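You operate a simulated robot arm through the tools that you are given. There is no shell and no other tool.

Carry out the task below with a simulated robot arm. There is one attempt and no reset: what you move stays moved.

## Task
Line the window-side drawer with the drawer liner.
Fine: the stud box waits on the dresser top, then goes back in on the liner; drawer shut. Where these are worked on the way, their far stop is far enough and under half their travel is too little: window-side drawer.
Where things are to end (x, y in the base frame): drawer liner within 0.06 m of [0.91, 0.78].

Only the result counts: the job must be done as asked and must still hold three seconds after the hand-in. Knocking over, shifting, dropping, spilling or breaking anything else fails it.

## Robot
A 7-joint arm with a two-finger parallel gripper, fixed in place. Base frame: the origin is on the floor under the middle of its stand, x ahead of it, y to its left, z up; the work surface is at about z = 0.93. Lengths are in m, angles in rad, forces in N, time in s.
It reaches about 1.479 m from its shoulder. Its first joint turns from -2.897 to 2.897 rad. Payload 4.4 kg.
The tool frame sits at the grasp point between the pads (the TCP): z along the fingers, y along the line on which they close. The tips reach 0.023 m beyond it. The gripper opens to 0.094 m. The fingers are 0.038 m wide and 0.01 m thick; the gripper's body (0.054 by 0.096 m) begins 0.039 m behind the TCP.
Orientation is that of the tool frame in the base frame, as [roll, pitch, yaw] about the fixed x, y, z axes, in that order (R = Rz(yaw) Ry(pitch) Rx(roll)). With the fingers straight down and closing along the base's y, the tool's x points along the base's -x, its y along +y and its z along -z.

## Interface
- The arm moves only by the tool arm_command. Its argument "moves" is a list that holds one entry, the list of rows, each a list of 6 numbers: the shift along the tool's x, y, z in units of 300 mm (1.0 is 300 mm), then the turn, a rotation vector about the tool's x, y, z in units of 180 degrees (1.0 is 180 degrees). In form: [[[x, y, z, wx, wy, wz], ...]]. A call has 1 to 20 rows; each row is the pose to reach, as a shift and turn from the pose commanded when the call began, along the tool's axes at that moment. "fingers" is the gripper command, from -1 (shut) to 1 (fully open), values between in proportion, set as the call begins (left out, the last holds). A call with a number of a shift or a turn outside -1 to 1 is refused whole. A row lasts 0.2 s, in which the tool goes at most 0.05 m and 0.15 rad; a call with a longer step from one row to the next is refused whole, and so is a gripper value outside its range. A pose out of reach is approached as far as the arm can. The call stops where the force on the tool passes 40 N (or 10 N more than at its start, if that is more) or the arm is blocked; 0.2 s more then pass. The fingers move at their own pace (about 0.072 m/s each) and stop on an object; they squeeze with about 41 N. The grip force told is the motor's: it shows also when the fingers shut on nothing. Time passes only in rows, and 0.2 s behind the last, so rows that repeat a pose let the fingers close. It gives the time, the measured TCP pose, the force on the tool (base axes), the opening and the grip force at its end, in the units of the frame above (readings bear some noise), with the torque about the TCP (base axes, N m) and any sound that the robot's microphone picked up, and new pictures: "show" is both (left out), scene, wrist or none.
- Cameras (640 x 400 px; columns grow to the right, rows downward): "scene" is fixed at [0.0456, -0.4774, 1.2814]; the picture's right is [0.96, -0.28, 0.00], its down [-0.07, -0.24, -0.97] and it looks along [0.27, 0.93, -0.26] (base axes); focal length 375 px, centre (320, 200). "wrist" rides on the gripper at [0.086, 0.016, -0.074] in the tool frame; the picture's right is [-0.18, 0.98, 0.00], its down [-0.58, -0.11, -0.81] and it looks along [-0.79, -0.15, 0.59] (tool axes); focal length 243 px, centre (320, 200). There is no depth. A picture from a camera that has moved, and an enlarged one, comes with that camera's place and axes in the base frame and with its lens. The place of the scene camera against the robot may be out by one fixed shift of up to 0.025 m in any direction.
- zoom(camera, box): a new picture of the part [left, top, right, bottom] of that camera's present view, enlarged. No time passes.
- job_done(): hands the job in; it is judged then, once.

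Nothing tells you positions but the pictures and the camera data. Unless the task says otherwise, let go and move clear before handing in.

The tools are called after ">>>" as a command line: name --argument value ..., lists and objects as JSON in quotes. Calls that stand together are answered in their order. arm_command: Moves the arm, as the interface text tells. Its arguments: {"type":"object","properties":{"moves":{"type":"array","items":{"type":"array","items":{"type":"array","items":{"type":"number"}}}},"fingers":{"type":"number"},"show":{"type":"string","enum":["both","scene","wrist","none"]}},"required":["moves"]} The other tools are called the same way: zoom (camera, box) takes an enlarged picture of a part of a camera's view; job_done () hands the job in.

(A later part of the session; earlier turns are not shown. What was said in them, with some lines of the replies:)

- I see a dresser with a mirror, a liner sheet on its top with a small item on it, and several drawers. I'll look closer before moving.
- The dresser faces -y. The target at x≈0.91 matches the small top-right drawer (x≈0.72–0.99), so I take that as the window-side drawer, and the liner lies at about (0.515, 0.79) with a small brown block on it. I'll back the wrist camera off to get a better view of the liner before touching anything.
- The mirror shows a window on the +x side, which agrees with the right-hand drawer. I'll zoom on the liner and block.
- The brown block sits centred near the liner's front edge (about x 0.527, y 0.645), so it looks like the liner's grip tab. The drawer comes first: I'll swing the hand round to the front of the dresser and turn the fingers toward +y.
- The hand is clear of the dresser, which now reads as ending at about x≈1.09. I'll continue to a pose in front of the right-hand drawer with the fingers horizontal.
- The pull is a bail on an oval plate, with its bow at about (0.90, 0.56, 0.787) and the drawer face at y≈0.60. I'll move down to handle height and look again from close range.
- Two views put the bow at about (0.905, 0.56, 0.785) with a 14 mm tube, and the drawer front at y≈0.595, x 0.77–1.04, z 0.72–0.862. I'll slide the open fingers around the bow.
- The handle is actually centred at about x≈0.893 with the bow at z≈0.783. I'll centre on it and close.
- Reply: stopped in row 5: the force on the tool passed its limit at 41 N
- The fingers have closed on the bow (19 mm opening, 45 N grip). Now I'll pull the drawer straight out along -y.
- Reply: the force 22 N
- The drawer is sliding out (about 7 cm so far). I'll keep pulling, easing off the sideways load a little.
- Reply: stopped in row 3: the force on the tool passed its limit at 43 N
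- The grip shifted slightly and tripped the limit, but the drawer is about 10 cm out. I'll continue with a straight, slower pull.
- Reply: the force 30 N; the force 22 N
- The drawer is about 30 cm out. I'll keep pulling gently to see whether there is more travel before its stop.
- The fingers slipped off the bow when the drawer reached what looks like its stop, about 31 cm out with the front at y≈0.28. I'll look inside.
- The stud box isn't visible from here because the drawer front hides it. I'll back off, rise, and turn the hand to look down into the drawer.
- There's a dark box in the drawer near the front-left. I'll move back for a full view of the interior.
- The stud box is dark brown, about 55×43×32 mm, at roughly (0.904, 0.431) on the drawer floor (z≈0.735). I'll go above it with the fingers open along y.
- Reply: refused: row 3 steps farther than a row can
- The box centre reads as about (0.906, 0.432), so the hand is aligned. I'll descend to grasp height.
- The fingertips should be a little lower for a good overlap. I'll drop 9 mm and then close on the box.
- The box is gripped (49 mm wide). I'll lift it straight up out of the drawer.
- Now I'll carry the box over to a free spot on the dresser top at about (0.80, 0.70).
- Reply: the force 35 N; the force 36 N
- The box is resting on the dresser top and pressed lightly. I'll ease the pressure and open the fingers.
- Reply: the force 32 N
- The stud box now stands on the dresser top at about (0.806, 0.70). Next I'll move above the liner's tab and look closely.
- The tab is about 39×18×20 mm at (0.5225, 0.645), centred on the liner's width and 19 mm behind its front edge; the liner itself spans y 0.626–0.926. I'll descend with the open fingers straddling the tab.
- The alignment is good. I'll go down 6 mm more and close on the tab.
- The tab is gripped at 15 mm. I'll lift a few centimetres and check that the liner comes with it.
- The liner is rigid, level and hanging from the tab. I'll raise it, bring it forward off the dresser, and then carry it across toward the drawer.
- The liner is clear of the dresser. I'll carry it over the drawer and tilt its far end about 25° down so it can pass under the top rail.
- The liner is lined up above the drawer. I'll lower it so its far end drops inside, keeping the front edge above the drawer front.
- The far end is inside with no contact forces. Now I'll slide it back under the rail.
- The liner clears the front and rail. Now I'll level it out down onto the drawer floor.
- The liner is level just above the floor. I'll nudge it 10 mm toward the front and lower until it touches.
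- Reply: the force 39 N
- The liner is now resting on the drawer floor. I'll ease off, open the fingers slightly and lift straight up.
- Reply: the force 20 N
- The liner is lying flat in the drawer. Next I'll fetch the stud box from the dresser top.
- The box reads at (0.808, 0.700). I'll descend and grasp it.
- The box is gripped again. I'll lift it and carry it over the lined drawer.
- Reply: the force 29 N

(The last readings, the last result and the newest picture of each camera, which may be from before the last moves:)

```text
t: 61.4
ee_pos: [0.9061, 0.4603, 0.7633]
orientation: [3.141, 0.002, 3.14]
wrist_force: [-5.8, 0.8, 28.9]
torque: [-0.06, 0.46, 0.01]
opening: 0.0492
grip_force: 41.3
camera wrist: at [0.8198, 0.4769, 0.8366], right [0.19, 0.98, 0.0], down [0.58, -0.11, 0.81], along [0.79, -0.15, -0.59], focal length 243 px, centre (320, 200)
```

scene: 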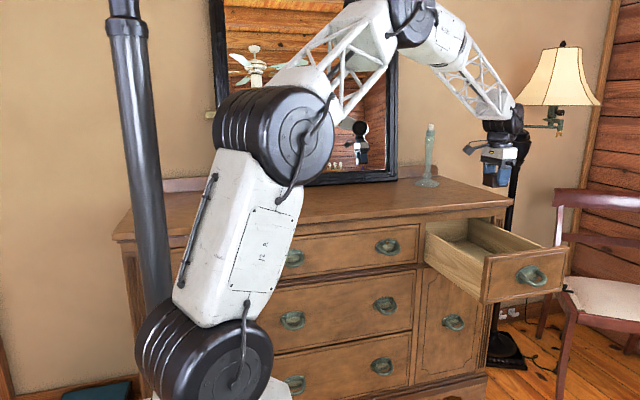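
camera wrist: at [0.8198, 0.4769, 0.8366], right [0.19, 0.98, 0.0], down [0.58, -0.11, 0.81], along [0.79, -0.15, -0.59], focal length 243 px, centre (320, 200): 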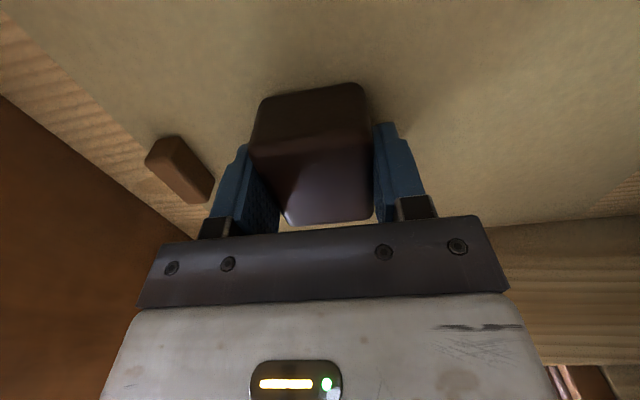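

The box is resting on the liner. I'll ease off, release it and rise.

>>> arm_command --moves '[[[0, 0, -0.005, 0, 0, 0]]]' --show "none"

>>> arm_command --moves '[[[0, 0, 0, 0, 0, 0], [0, 0, 0, 0, 0, 0], [0, 0, 0, 0, 0, 0], [0, 0, -0.04, 0, 0, 0], [0, 0, -0.14, 0, 0, 0], [0, 0, -0.28, 0, 0, 0], [0, 0, -0.43, 0, 0, 0], [0, 0, -0.58, 0, 0, 0], [0, 0, -0.73, 0, 0, 0], [0, 0, -0.88, 0, 0, 0], [0, 0, -1.0, 0, 0, 0]]]' --fingers 0.65 --show "both"

```text
t: 61.8
ee_pos: [0.9063, 0.4596, 0.7624]
orientation: [3.14, 0.002, 3.138]
wrist_force: [6.1, 3.0, 20.8]
torque: [0.07, -0.12, -0.01]
opening: 0.0491
grip_force: 40.7
```

```text
t: 64.2
ee_pos: [0.9058, 0.4601, 1.0596]
orientation: [-3.141, -0.002, -3.141]
wrist_force: [-0.7, 0.1, -0.3]
torque: [0.02, -0.03, 0.02]
opening: 0.0775
grip_force: 0.0
camera wrist: at [0.8197, 0.4761, 1.1347], right [0.19, 0.98, 0.0], down [0.58, -0.11, 0.81], along [0.79, -0.15, -0.59], focal length 243 px, centre (320, 200)
```

scene: 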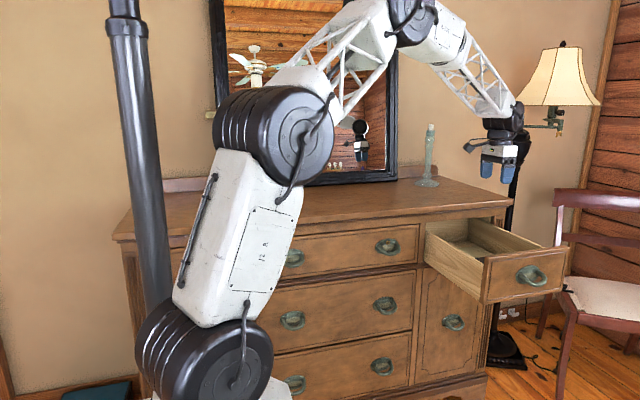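
wrist: 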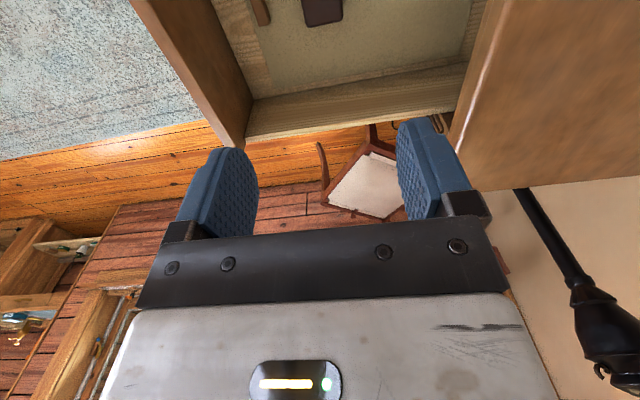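

Both are in. I'll take a look from the side to verify the liner and box positions before shutting the drawer.

>>> arm_command --moves '[[[0.12, -0.03, -0.06, 0, 0, 0], [0.24, -0.06, -0.12, 0, 0, 0], [0.36, -0.09, -0.18, 0, 0, 0], [0.48, -0.12, -0.24, 0, 0, 0], [0.58, -0.15, -0.3, 0, 0, 0], [0.65, -0.153, -0.333, 0, 0, 0]]]' --fingers -1 --show "wrist"

>>> zoom --camera "wrist" --box '[230, 0, 510, 190]'

```text
t: 65.6
ee_pos: [0.7108, 0.4147, 1.1597]
orientation: [3.14, -0.003, 3.14]
wrist_force: [0.1, -0.5, -0.7]
torque: [0.0, -0.02, 0.03]
opening: 0.0
grip_force: 41.0
camera wrist: at [0.6244, 0.4314, 1.2349], right [0.19, 0.98, 0.0], down [0.58, -0.11, 0.81], along [0.79, -0.15, -0.59], focal length 243 px, centre (320, 200)
```

wrist: 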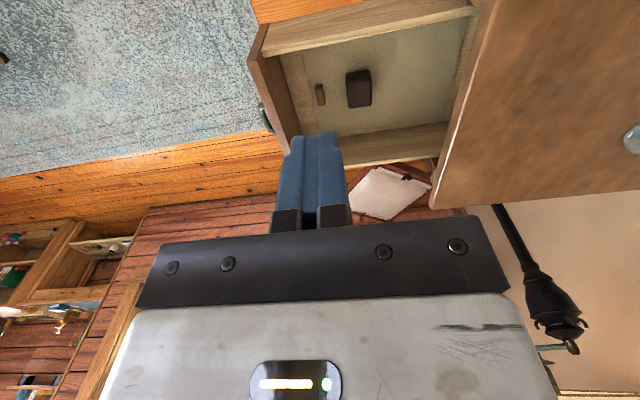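

```text
2.11 times, centred on (370, 95) of wrist
camera zoom: at [0.6244, 0.4314, 1.2349], right [0.19, 0.98, 0.0], down [0.58, -0.11, 0.81], along [0.79, -0.15, -0.59], focal length 511 px, centre (215, 421)
```

zoom: 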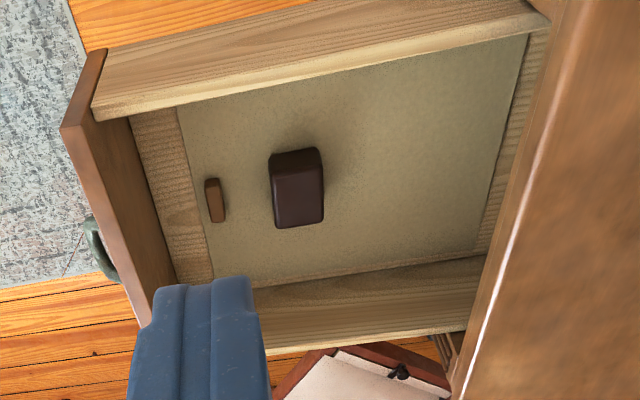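

The liner lies flat in the drawer with the stud box on it. Now I'll bring the closed fingers round in front of the drawer, pointing +y, to push it shut.

>>> arm_command --moves '[[[-0.0528, -0.075, 0.0111, -0.0417, 0, 0], [-0.1055, -0.15, 0.0222, -0.0833, 0, 0], [-0.1583, -0.225, 0.0333, -0.125, 0, 0], [-0.211, -0.3, 0.0443, -0.1667, 0, 0], [-0.2638, -0.375, 0.0554, -0.2083, 0, 0], [-0.3165, -0.45, 0.0665, -0.25, 0, 0], [-0.3693, -0.525, 0.0776, -0.2917, 0, 0], [-0.422, -0.6, 0.0887, -0.3333, 0, 0], [-0.4748, -0.675, 0.0998, -0.375, 0, 0], [-0.5275, -0.75, 0.1108, -0.4167, 0, 0], [-0.5803, -0.825, 0.1219, -0.4583, 0, 0], [-0.633, -0.9, 0.133, -0.5, 0, 0]]]' --show "both"

```text
t: 68.2
ee_pos: [0.9017, 0.143, 1.1225]
orientation: [1.569, -0.001, -3.142]
wrist_force: [1.3, -0.2, 0.1]
torque: [-0.03, 0.0, -0.01]
opening: 0.0001
grip_force: 40.9
camera wrist: at [0.8147, 0.0691, 1.138], right [0.18, 0.0, 0.98], down [0.58, -0.81, -0.11], along [0.79, 0.59, -0.15], focal length 243 px, centre (320, 200)
```

scene: 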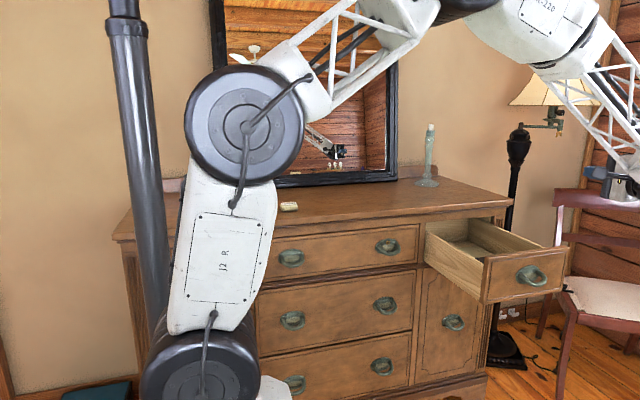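
wrist: 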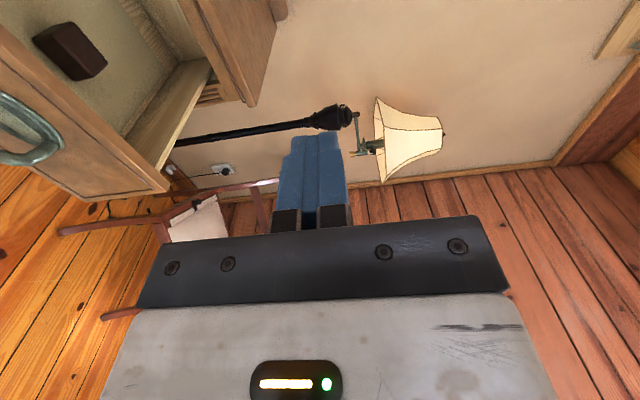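

>>> arm_command --moves '[[[0, -0.15, 0, 0, 0, 0], [0, -0.3, 0, 0, 0, 0], [0, -0.45, 0, 0, 0, 0], [0, -0.6, 0, 0, 0, 0], [0, -0.75, 0, 0, 0, 0], [-0.01, -0.88, 0, 0, 0, 0], [-0.01, -0.932, 0, 0, 0, 0]]]' --show "both"

```text
t: 69.8
ee_pos: [0.9031, 0.1454, 0.8415]
orientation: [1.571, 0.0, 3.141]
wrist_force: [0.0, -0.7, 0.5]
torque: [0.02, 0.03, 0.04]
opening: 0.0
grip_force: 40.7
camera wrist: at [0.817, 0.0698, 0.8575], right [0.18, 0.0, 0.98], down [0.58, -0.81, -0.11], along [0.79, 0.59, -0.15], focal length 243 px, centre (320, 200)
```

scene: 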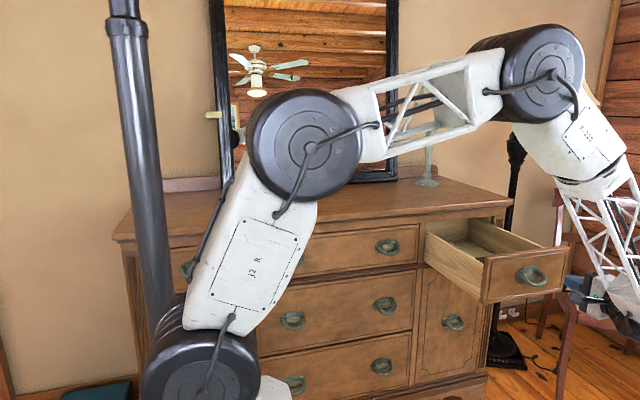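
wrist: 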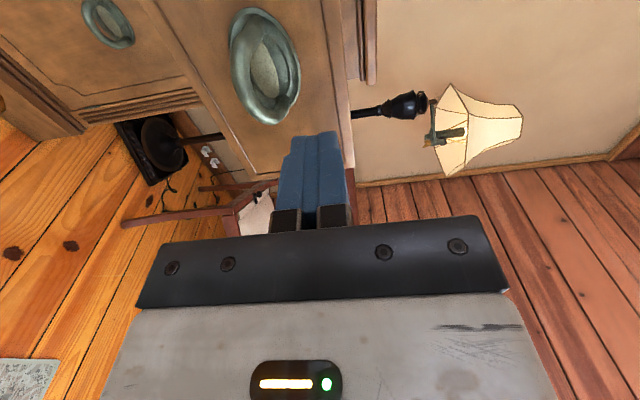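

>>> zoom --camera "wrist" --box '[200, 0, 400, 160]'

>>> zoom --camera "scene" --box '[470, 200, 640, 320]'

```text
2.50 times, centred on (300, 80) of wrist
camera zoom: at [0.817, 0.0698, 0.8575], right [0.18, 0.0, 0.98], down [0.58, -0.81, -0.11], along [0.79, 0.59, -0.15], focal length 606 px, centre (370, 500)
```

zoom: 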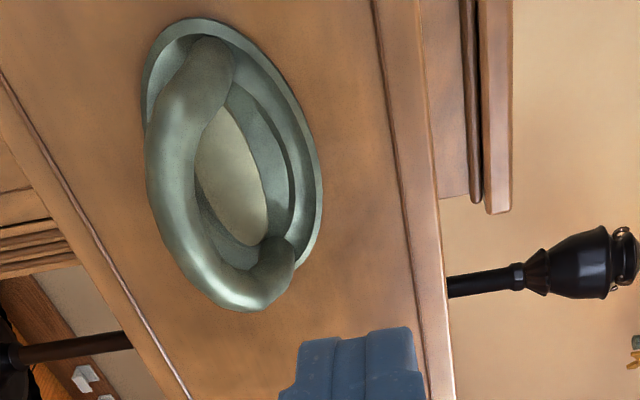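

```text
3.33 times, centred on (555, 260) of scene
camera zoom: at [0.0456, -0.4774, 1.2814], right [0.96, -0.28, 0.0], down [-0.07, -0.24, -0.97], along [0.27, 0.93, -0.26], focal length 1249 px, centre (-463, 0)
```

zoom: 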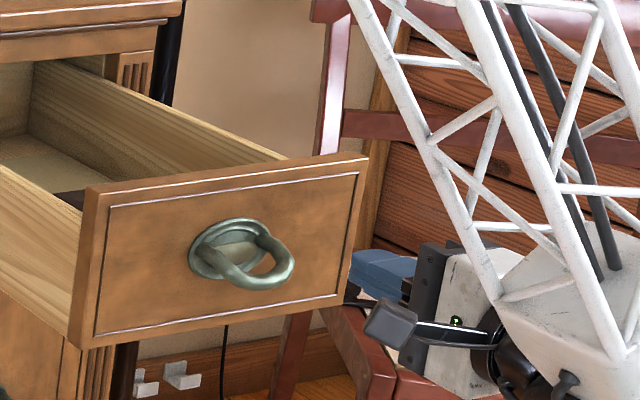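

The plate top is at z≈0.82 and the drawer front's top edge at 0.862, so the fingertips at z≈0.842 will bear on plain wood. I'll approach and push gently.

>>> arm_command --moves '[[[0, 0.003, 0.12, 0, 0, 0], [0, 0.003, 0.24, 0, 0, 0], [0, 0.003, 0.34, 0, 0, 0], [0, 0.003, 0.4, 0, 0, 0], [0, 0.003, 0.44, 0, 0, 0], [0, 0.003, 0.48, 0, 0, 0], [0, 0.003, 0.53, 0, 0, 0], [0, 0.003, 0.58, 0, 0, 0], [0, 0.003, 0.63, 0, 0, 0], [0, 0.003, 0.68, 0, 0, 0]]]' --show "both"

```text
t: 72.0
ee_pos: [0.9038, 0.3487, 0.8429]
orientation: [1.571, 0.002, 3.14]
wrist_force: [0.9, -0.4, 0.1]
torque: [0.02, 0.02, 0.02]
opening: 0.0001
grip_force: 41.0
camera wrist: at [0.8168, 0.2739, 0.859], right [0.18, 0.0, 0.98], down [0.58, -0.81, -0.11], along [0.79, 0.59, -0.15], focal length 243 px, centre (320, 200)
```

scene: 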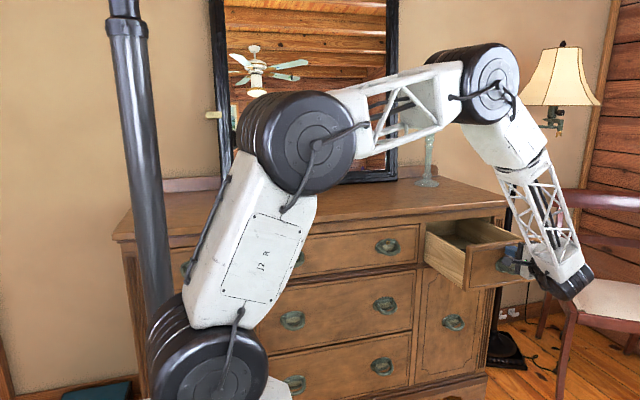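
wrist: 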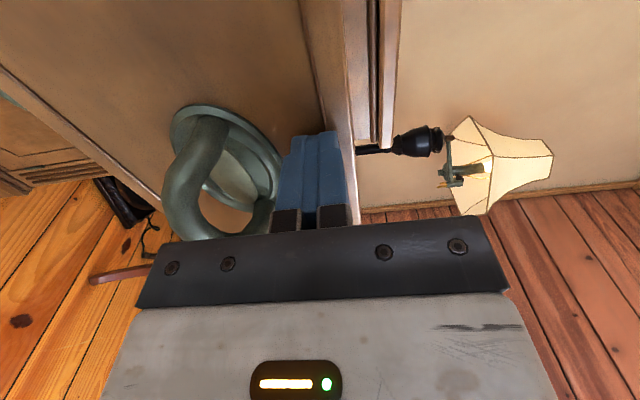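

The drawer is sliding in smoothly. I'll continue at the same gentle speed.

>>> arm_command --moves '[[[0, 0, 0.04, 0, 0, 0], [0, 0, 0.09, 0, 0, 0], [0, 0, 0.14, 0, 0, 0], [0, 0, 0.19, 0, 0, 0], [0, 0, 0.24, 0, 0, 0], [0, 0, 0.29, 0, 0, 0], [0, 0, 0.34, 0, 0, 0], [0, 0, 0.39, 0, 0, 0], [0, 0, 0.44, 0, 0, 0], [0, 0, 0.49, 0, 0, 0], [0, 0, 0.54, 0, 0, 0], [0, 0, 0.58, 0, 0, 0], [0, 0, 0.61, 0, 0, 0]]]' --show "both"

```text
t: 74.8
ee_pos: [0.9028, 0.531, 0.8429]
orientation: [1.571, -0.001, -3.142]
wrist_force: [-0.2, -0.3, -0.8]
torque: [0.02, 0.02, 0.03]
opening: 0.0
grip_force: 41.2
camera wrist: at [0.8174, 0.4574, 0.8591], right [0.18, 0.0, 0.98], down [0.58, -0.81, -0.11], along [0.79, 0.59, -0.15], focal length 243 px, centre (320, 200)
```

scene: 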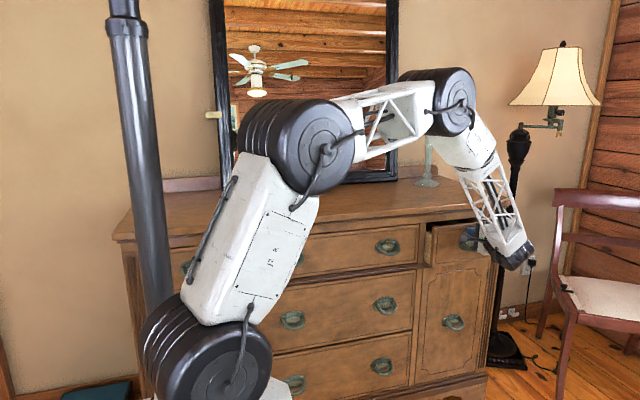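
wrist: 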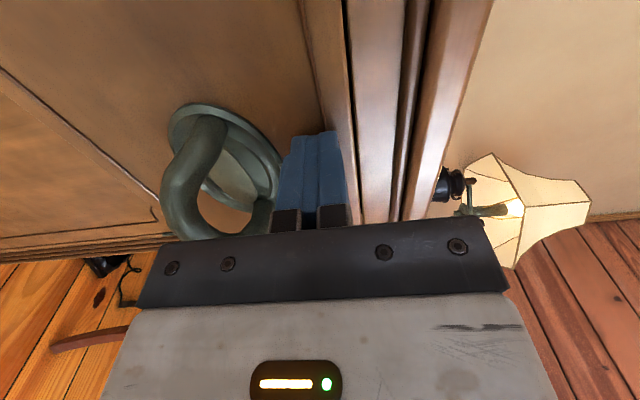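

About 4 cm remain. I'll finish slowly until it meets the stop.

>>> arm_command --moves '[[[0, 0, 0.015, 0, 0, 0], [0, 0, 0.03, 0, 0, 0], [0, 0, 0.045, 0, 0, 0], [0, 0, 0.06, 0, 0, 0], [0, 0, 0.073, 0, 0, 0], [0, 0, 0.085, 0, 0, 0], [0, 0, 0.095, 0, 0, 0], [0, 0, 0.105, 0, 0, 0], [0, 0, 0.113, 0, 0, 0], [0, 0, 0.121, 0, 0, 0], [0, 0, 0.129, 0, 0, 0], [0, 0, 0.137, 0, 0, 0], [0, 0, 0.145, 0, 0, 0], [0, 0, 0.153, 0, 0, 0], [0, 0, 0.161, 0, 0, 0]]]' --show "both"

```text
t: 78.0
ee_pos: [0.9038, 0.5784, 0.842]
orientation: [1.569, -0.001, 3.14]
wrist_force: [0.0, -3.2, -0.9]
torque: [0.0, -0.02, 0.02]
opening: 0.0
grip_force: 41.0
camera wrist: at [0.817, 0.5051, 0.8585], right [0.18, 0.0, 0.98], down [0.58, -0.81, -0.11], along [0.79, 0.59, -0.15], focal length 243 px, centre (320, 200)
```

scene: 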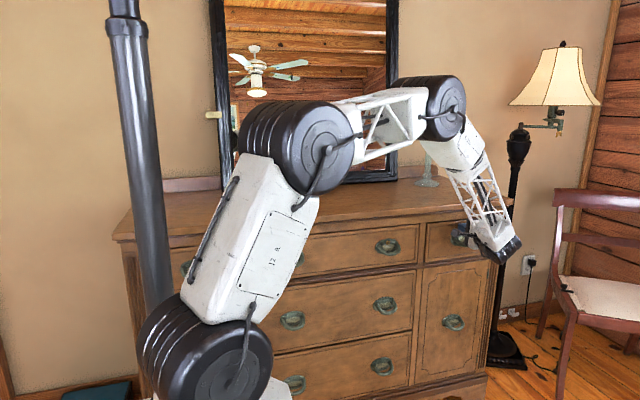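
wrist: 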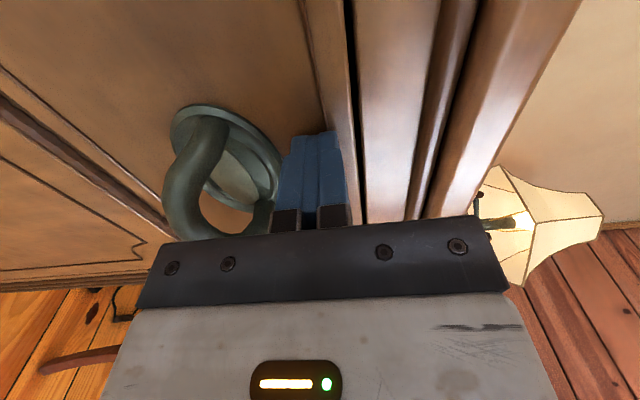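

>>> arm_command --moves '[[[0, 0, 0.005, 0, 0, 0], [0, 0, 0.009, 0, 0, 0]]]' --show "none"

>>> zoom --camera "scene" --box '[410, 190, 530, 275]'

```text
t: 78.6
ee_pos: [0.9038, 0.5818, 0.8419]
orientation: [1.569, 0.0, 3.14]
wrist_force: [-1.2, -3.1, 0.0]
torque: [-0.01, -0.02, 0.1]
opening: 0.0
grip_force: 40.9
```

```text
4.71 times, centred on (470, 232) of scene
camera zoom: at [0.0456, -0.4774, 1.2814], right [0.96, -0.28, 0.0], down [-0.07, -0.24, -0.97], along [0.27, 0.93, -0.26], focal length 1764 px, centre (-386, 47)
```

zoom: 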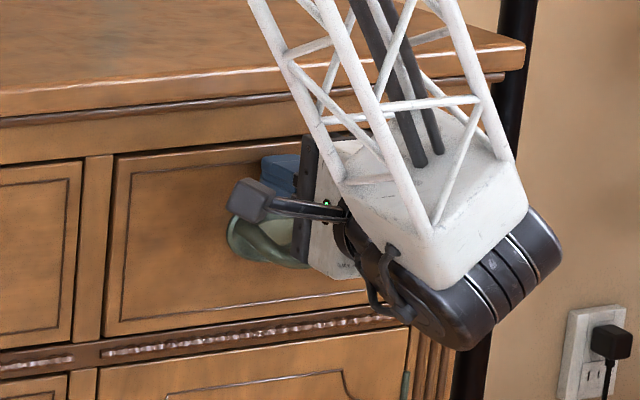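

>>> arm_command --moves '[[[0, 0, 0.005, 0, 0, 0], [0, 0, 0.01, 0, 0, 0], [0, 0, 0.014, 0, 0, 0]]]' --show "none"

>>> arm_command --moves '[[[0, 0, 0.004, 0, 0, 0], [0, 0, 0.008, 0, 0, 0], [0, 0, 0.012, 0, 0, 0]]]' --show "both"

```text
t: 79.4
ee_pos: [0.9038, 0.5851, 0.8428]
orientation: [1.572, -0.002, 3.139]
wrist_force: [-10.7, -30.2, 4.1]
torque: [0.14, -0.02, 0.83]
opening: 0.0
grip_force: 40.8
```

```text
t: 79.8
ee_pos: [0.904, 0.5835, 0.8423]
orientation: [1.57, -0.002, 3.139]
wrist_force: [-2.6, -7.1, 2.2]
torque: [0.05, 0.04, 0.25]
opening: 0.0
grip_force: 41.2
stopped in row 1: the force on the tool passed its limit at 46 N (the readings are from after the stop); the commanded pose is now the measured one
camera wrist: at [0.8178, 0.511, 0.8585], right [0.18, 0.0, 0.98], down [0.58, -0.81, -0.11], along [0.79, 0.59, -0.15], focal length 243 px, centre (320, 200)
```

scene: 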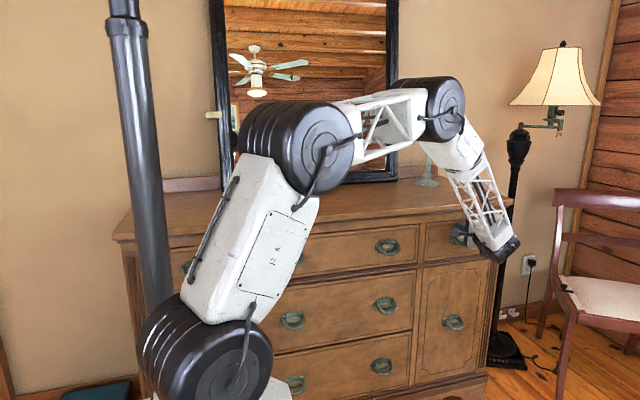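
wrist: 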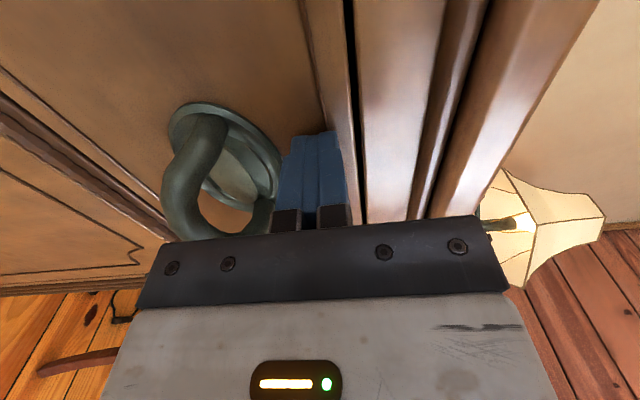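

The drawer has met its closed stop, with the front at y≈0.607. By my measurements the liner centre should now be near (0.908, 0.816). I'll back straight off and move the arm clear.

>>> arm_command --moves '[[[0, 0, -0.05, 0, 0, 0], [0, 0, -0.15, 0, 0, 0], [0, 0, -0.3, 0, 0, 0], [0, 0, -0.45, 0, 0, 0], [0, 0, -0.6, 0, 0, 0], [0, 0, -0.75, 0, 0, 0], [0, 0.1, -0.85, 0, 0, 0], [0, 0.25, -0.9, 0, 0, 0], [0, 0.4, -0.9, 0, 0, 0]]]' --show "both"

>>> zoom --camera "scene" --box '[400, 180, 530, 275]'

```text
t: 81.8
ee_pos: [0.9034, 0.3151, 0.9605]
orientation: [1.57, -0.003, 3.137]
wrist_force: [0.3, 0.8, -0.5]
torque: [0.03, -0.05, -0.01]
opening: 0.0
grip_force: 40.9
camera wrist: at [0.8164, 0.2406, 0.9779], right [0.19, 0.0, 0.98], down [0.58, -0.81, -0.11], along [0.79, 0.59, -0.15], focal length 243 px, centre (320, 200)
```

scene: 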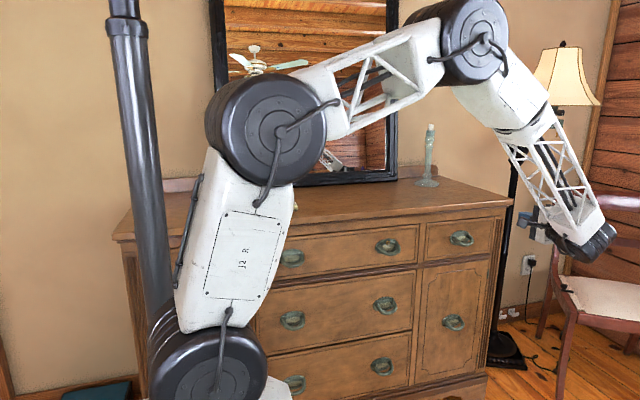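
wrist: 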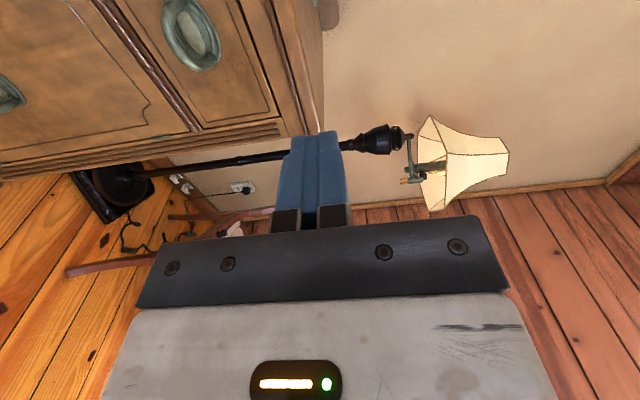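

```text
4.21 times, centred on (465, 228) of scene
camera zoom: at [0.0456, -0.4774, 1.2814], right [0.96, -0.28, 0.0], down [-0.07, -0.24, -0.97], along [0.27, 0.93, -0.26], focal length 1578 px, centre (-290, 84)
```

zoom: 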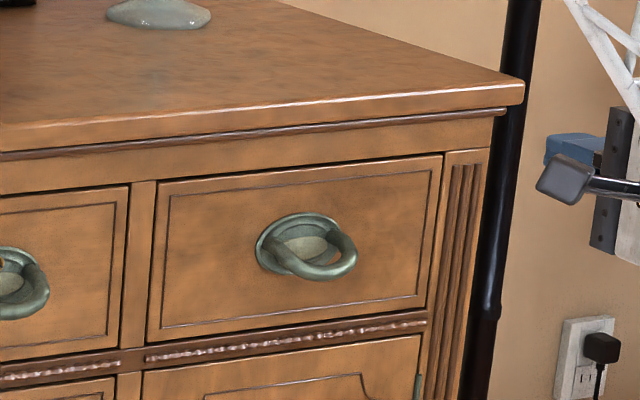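

The drawer is flush, as at the start, and the candlestick stands where it was. Three separate measurements give about 0.31 m of drawer travel, which puts the liner centre near (0.908, 0.817). That is within the 0.06 m allowed. The stud box is on the liner and the arm is clear, so I'm handing in.

>>> job_done

```text
The job is handed in.
```

I lined the window-side drawer (top right), put the stud box back in on the liner and shut the drawer. The job is handed in, but I haven't seen a verdict.

- **Liner:** it lies flat in the drawer. I put its centre at about (0.908, 0.817), roughly 0.04 m from the target and inside the 0.06 m limit. I worked that out from where I set it down plus about 0.31 m of drawer travel, since it can't be seen with the drawer shut.
- **Stud box:** it waited on the dresser top, then went onto the liner behind the grip tab.
- **Drawer:** I opened it to what looked like its far stop, where the fingers slipped off the handle. I then pushed it shut to its closed stop, and it looks flush, as at the start.
- **Everything else:** the candlestick is where it was. The FRESH bar was hidden behind the arm in the last picture; I never worked near it.
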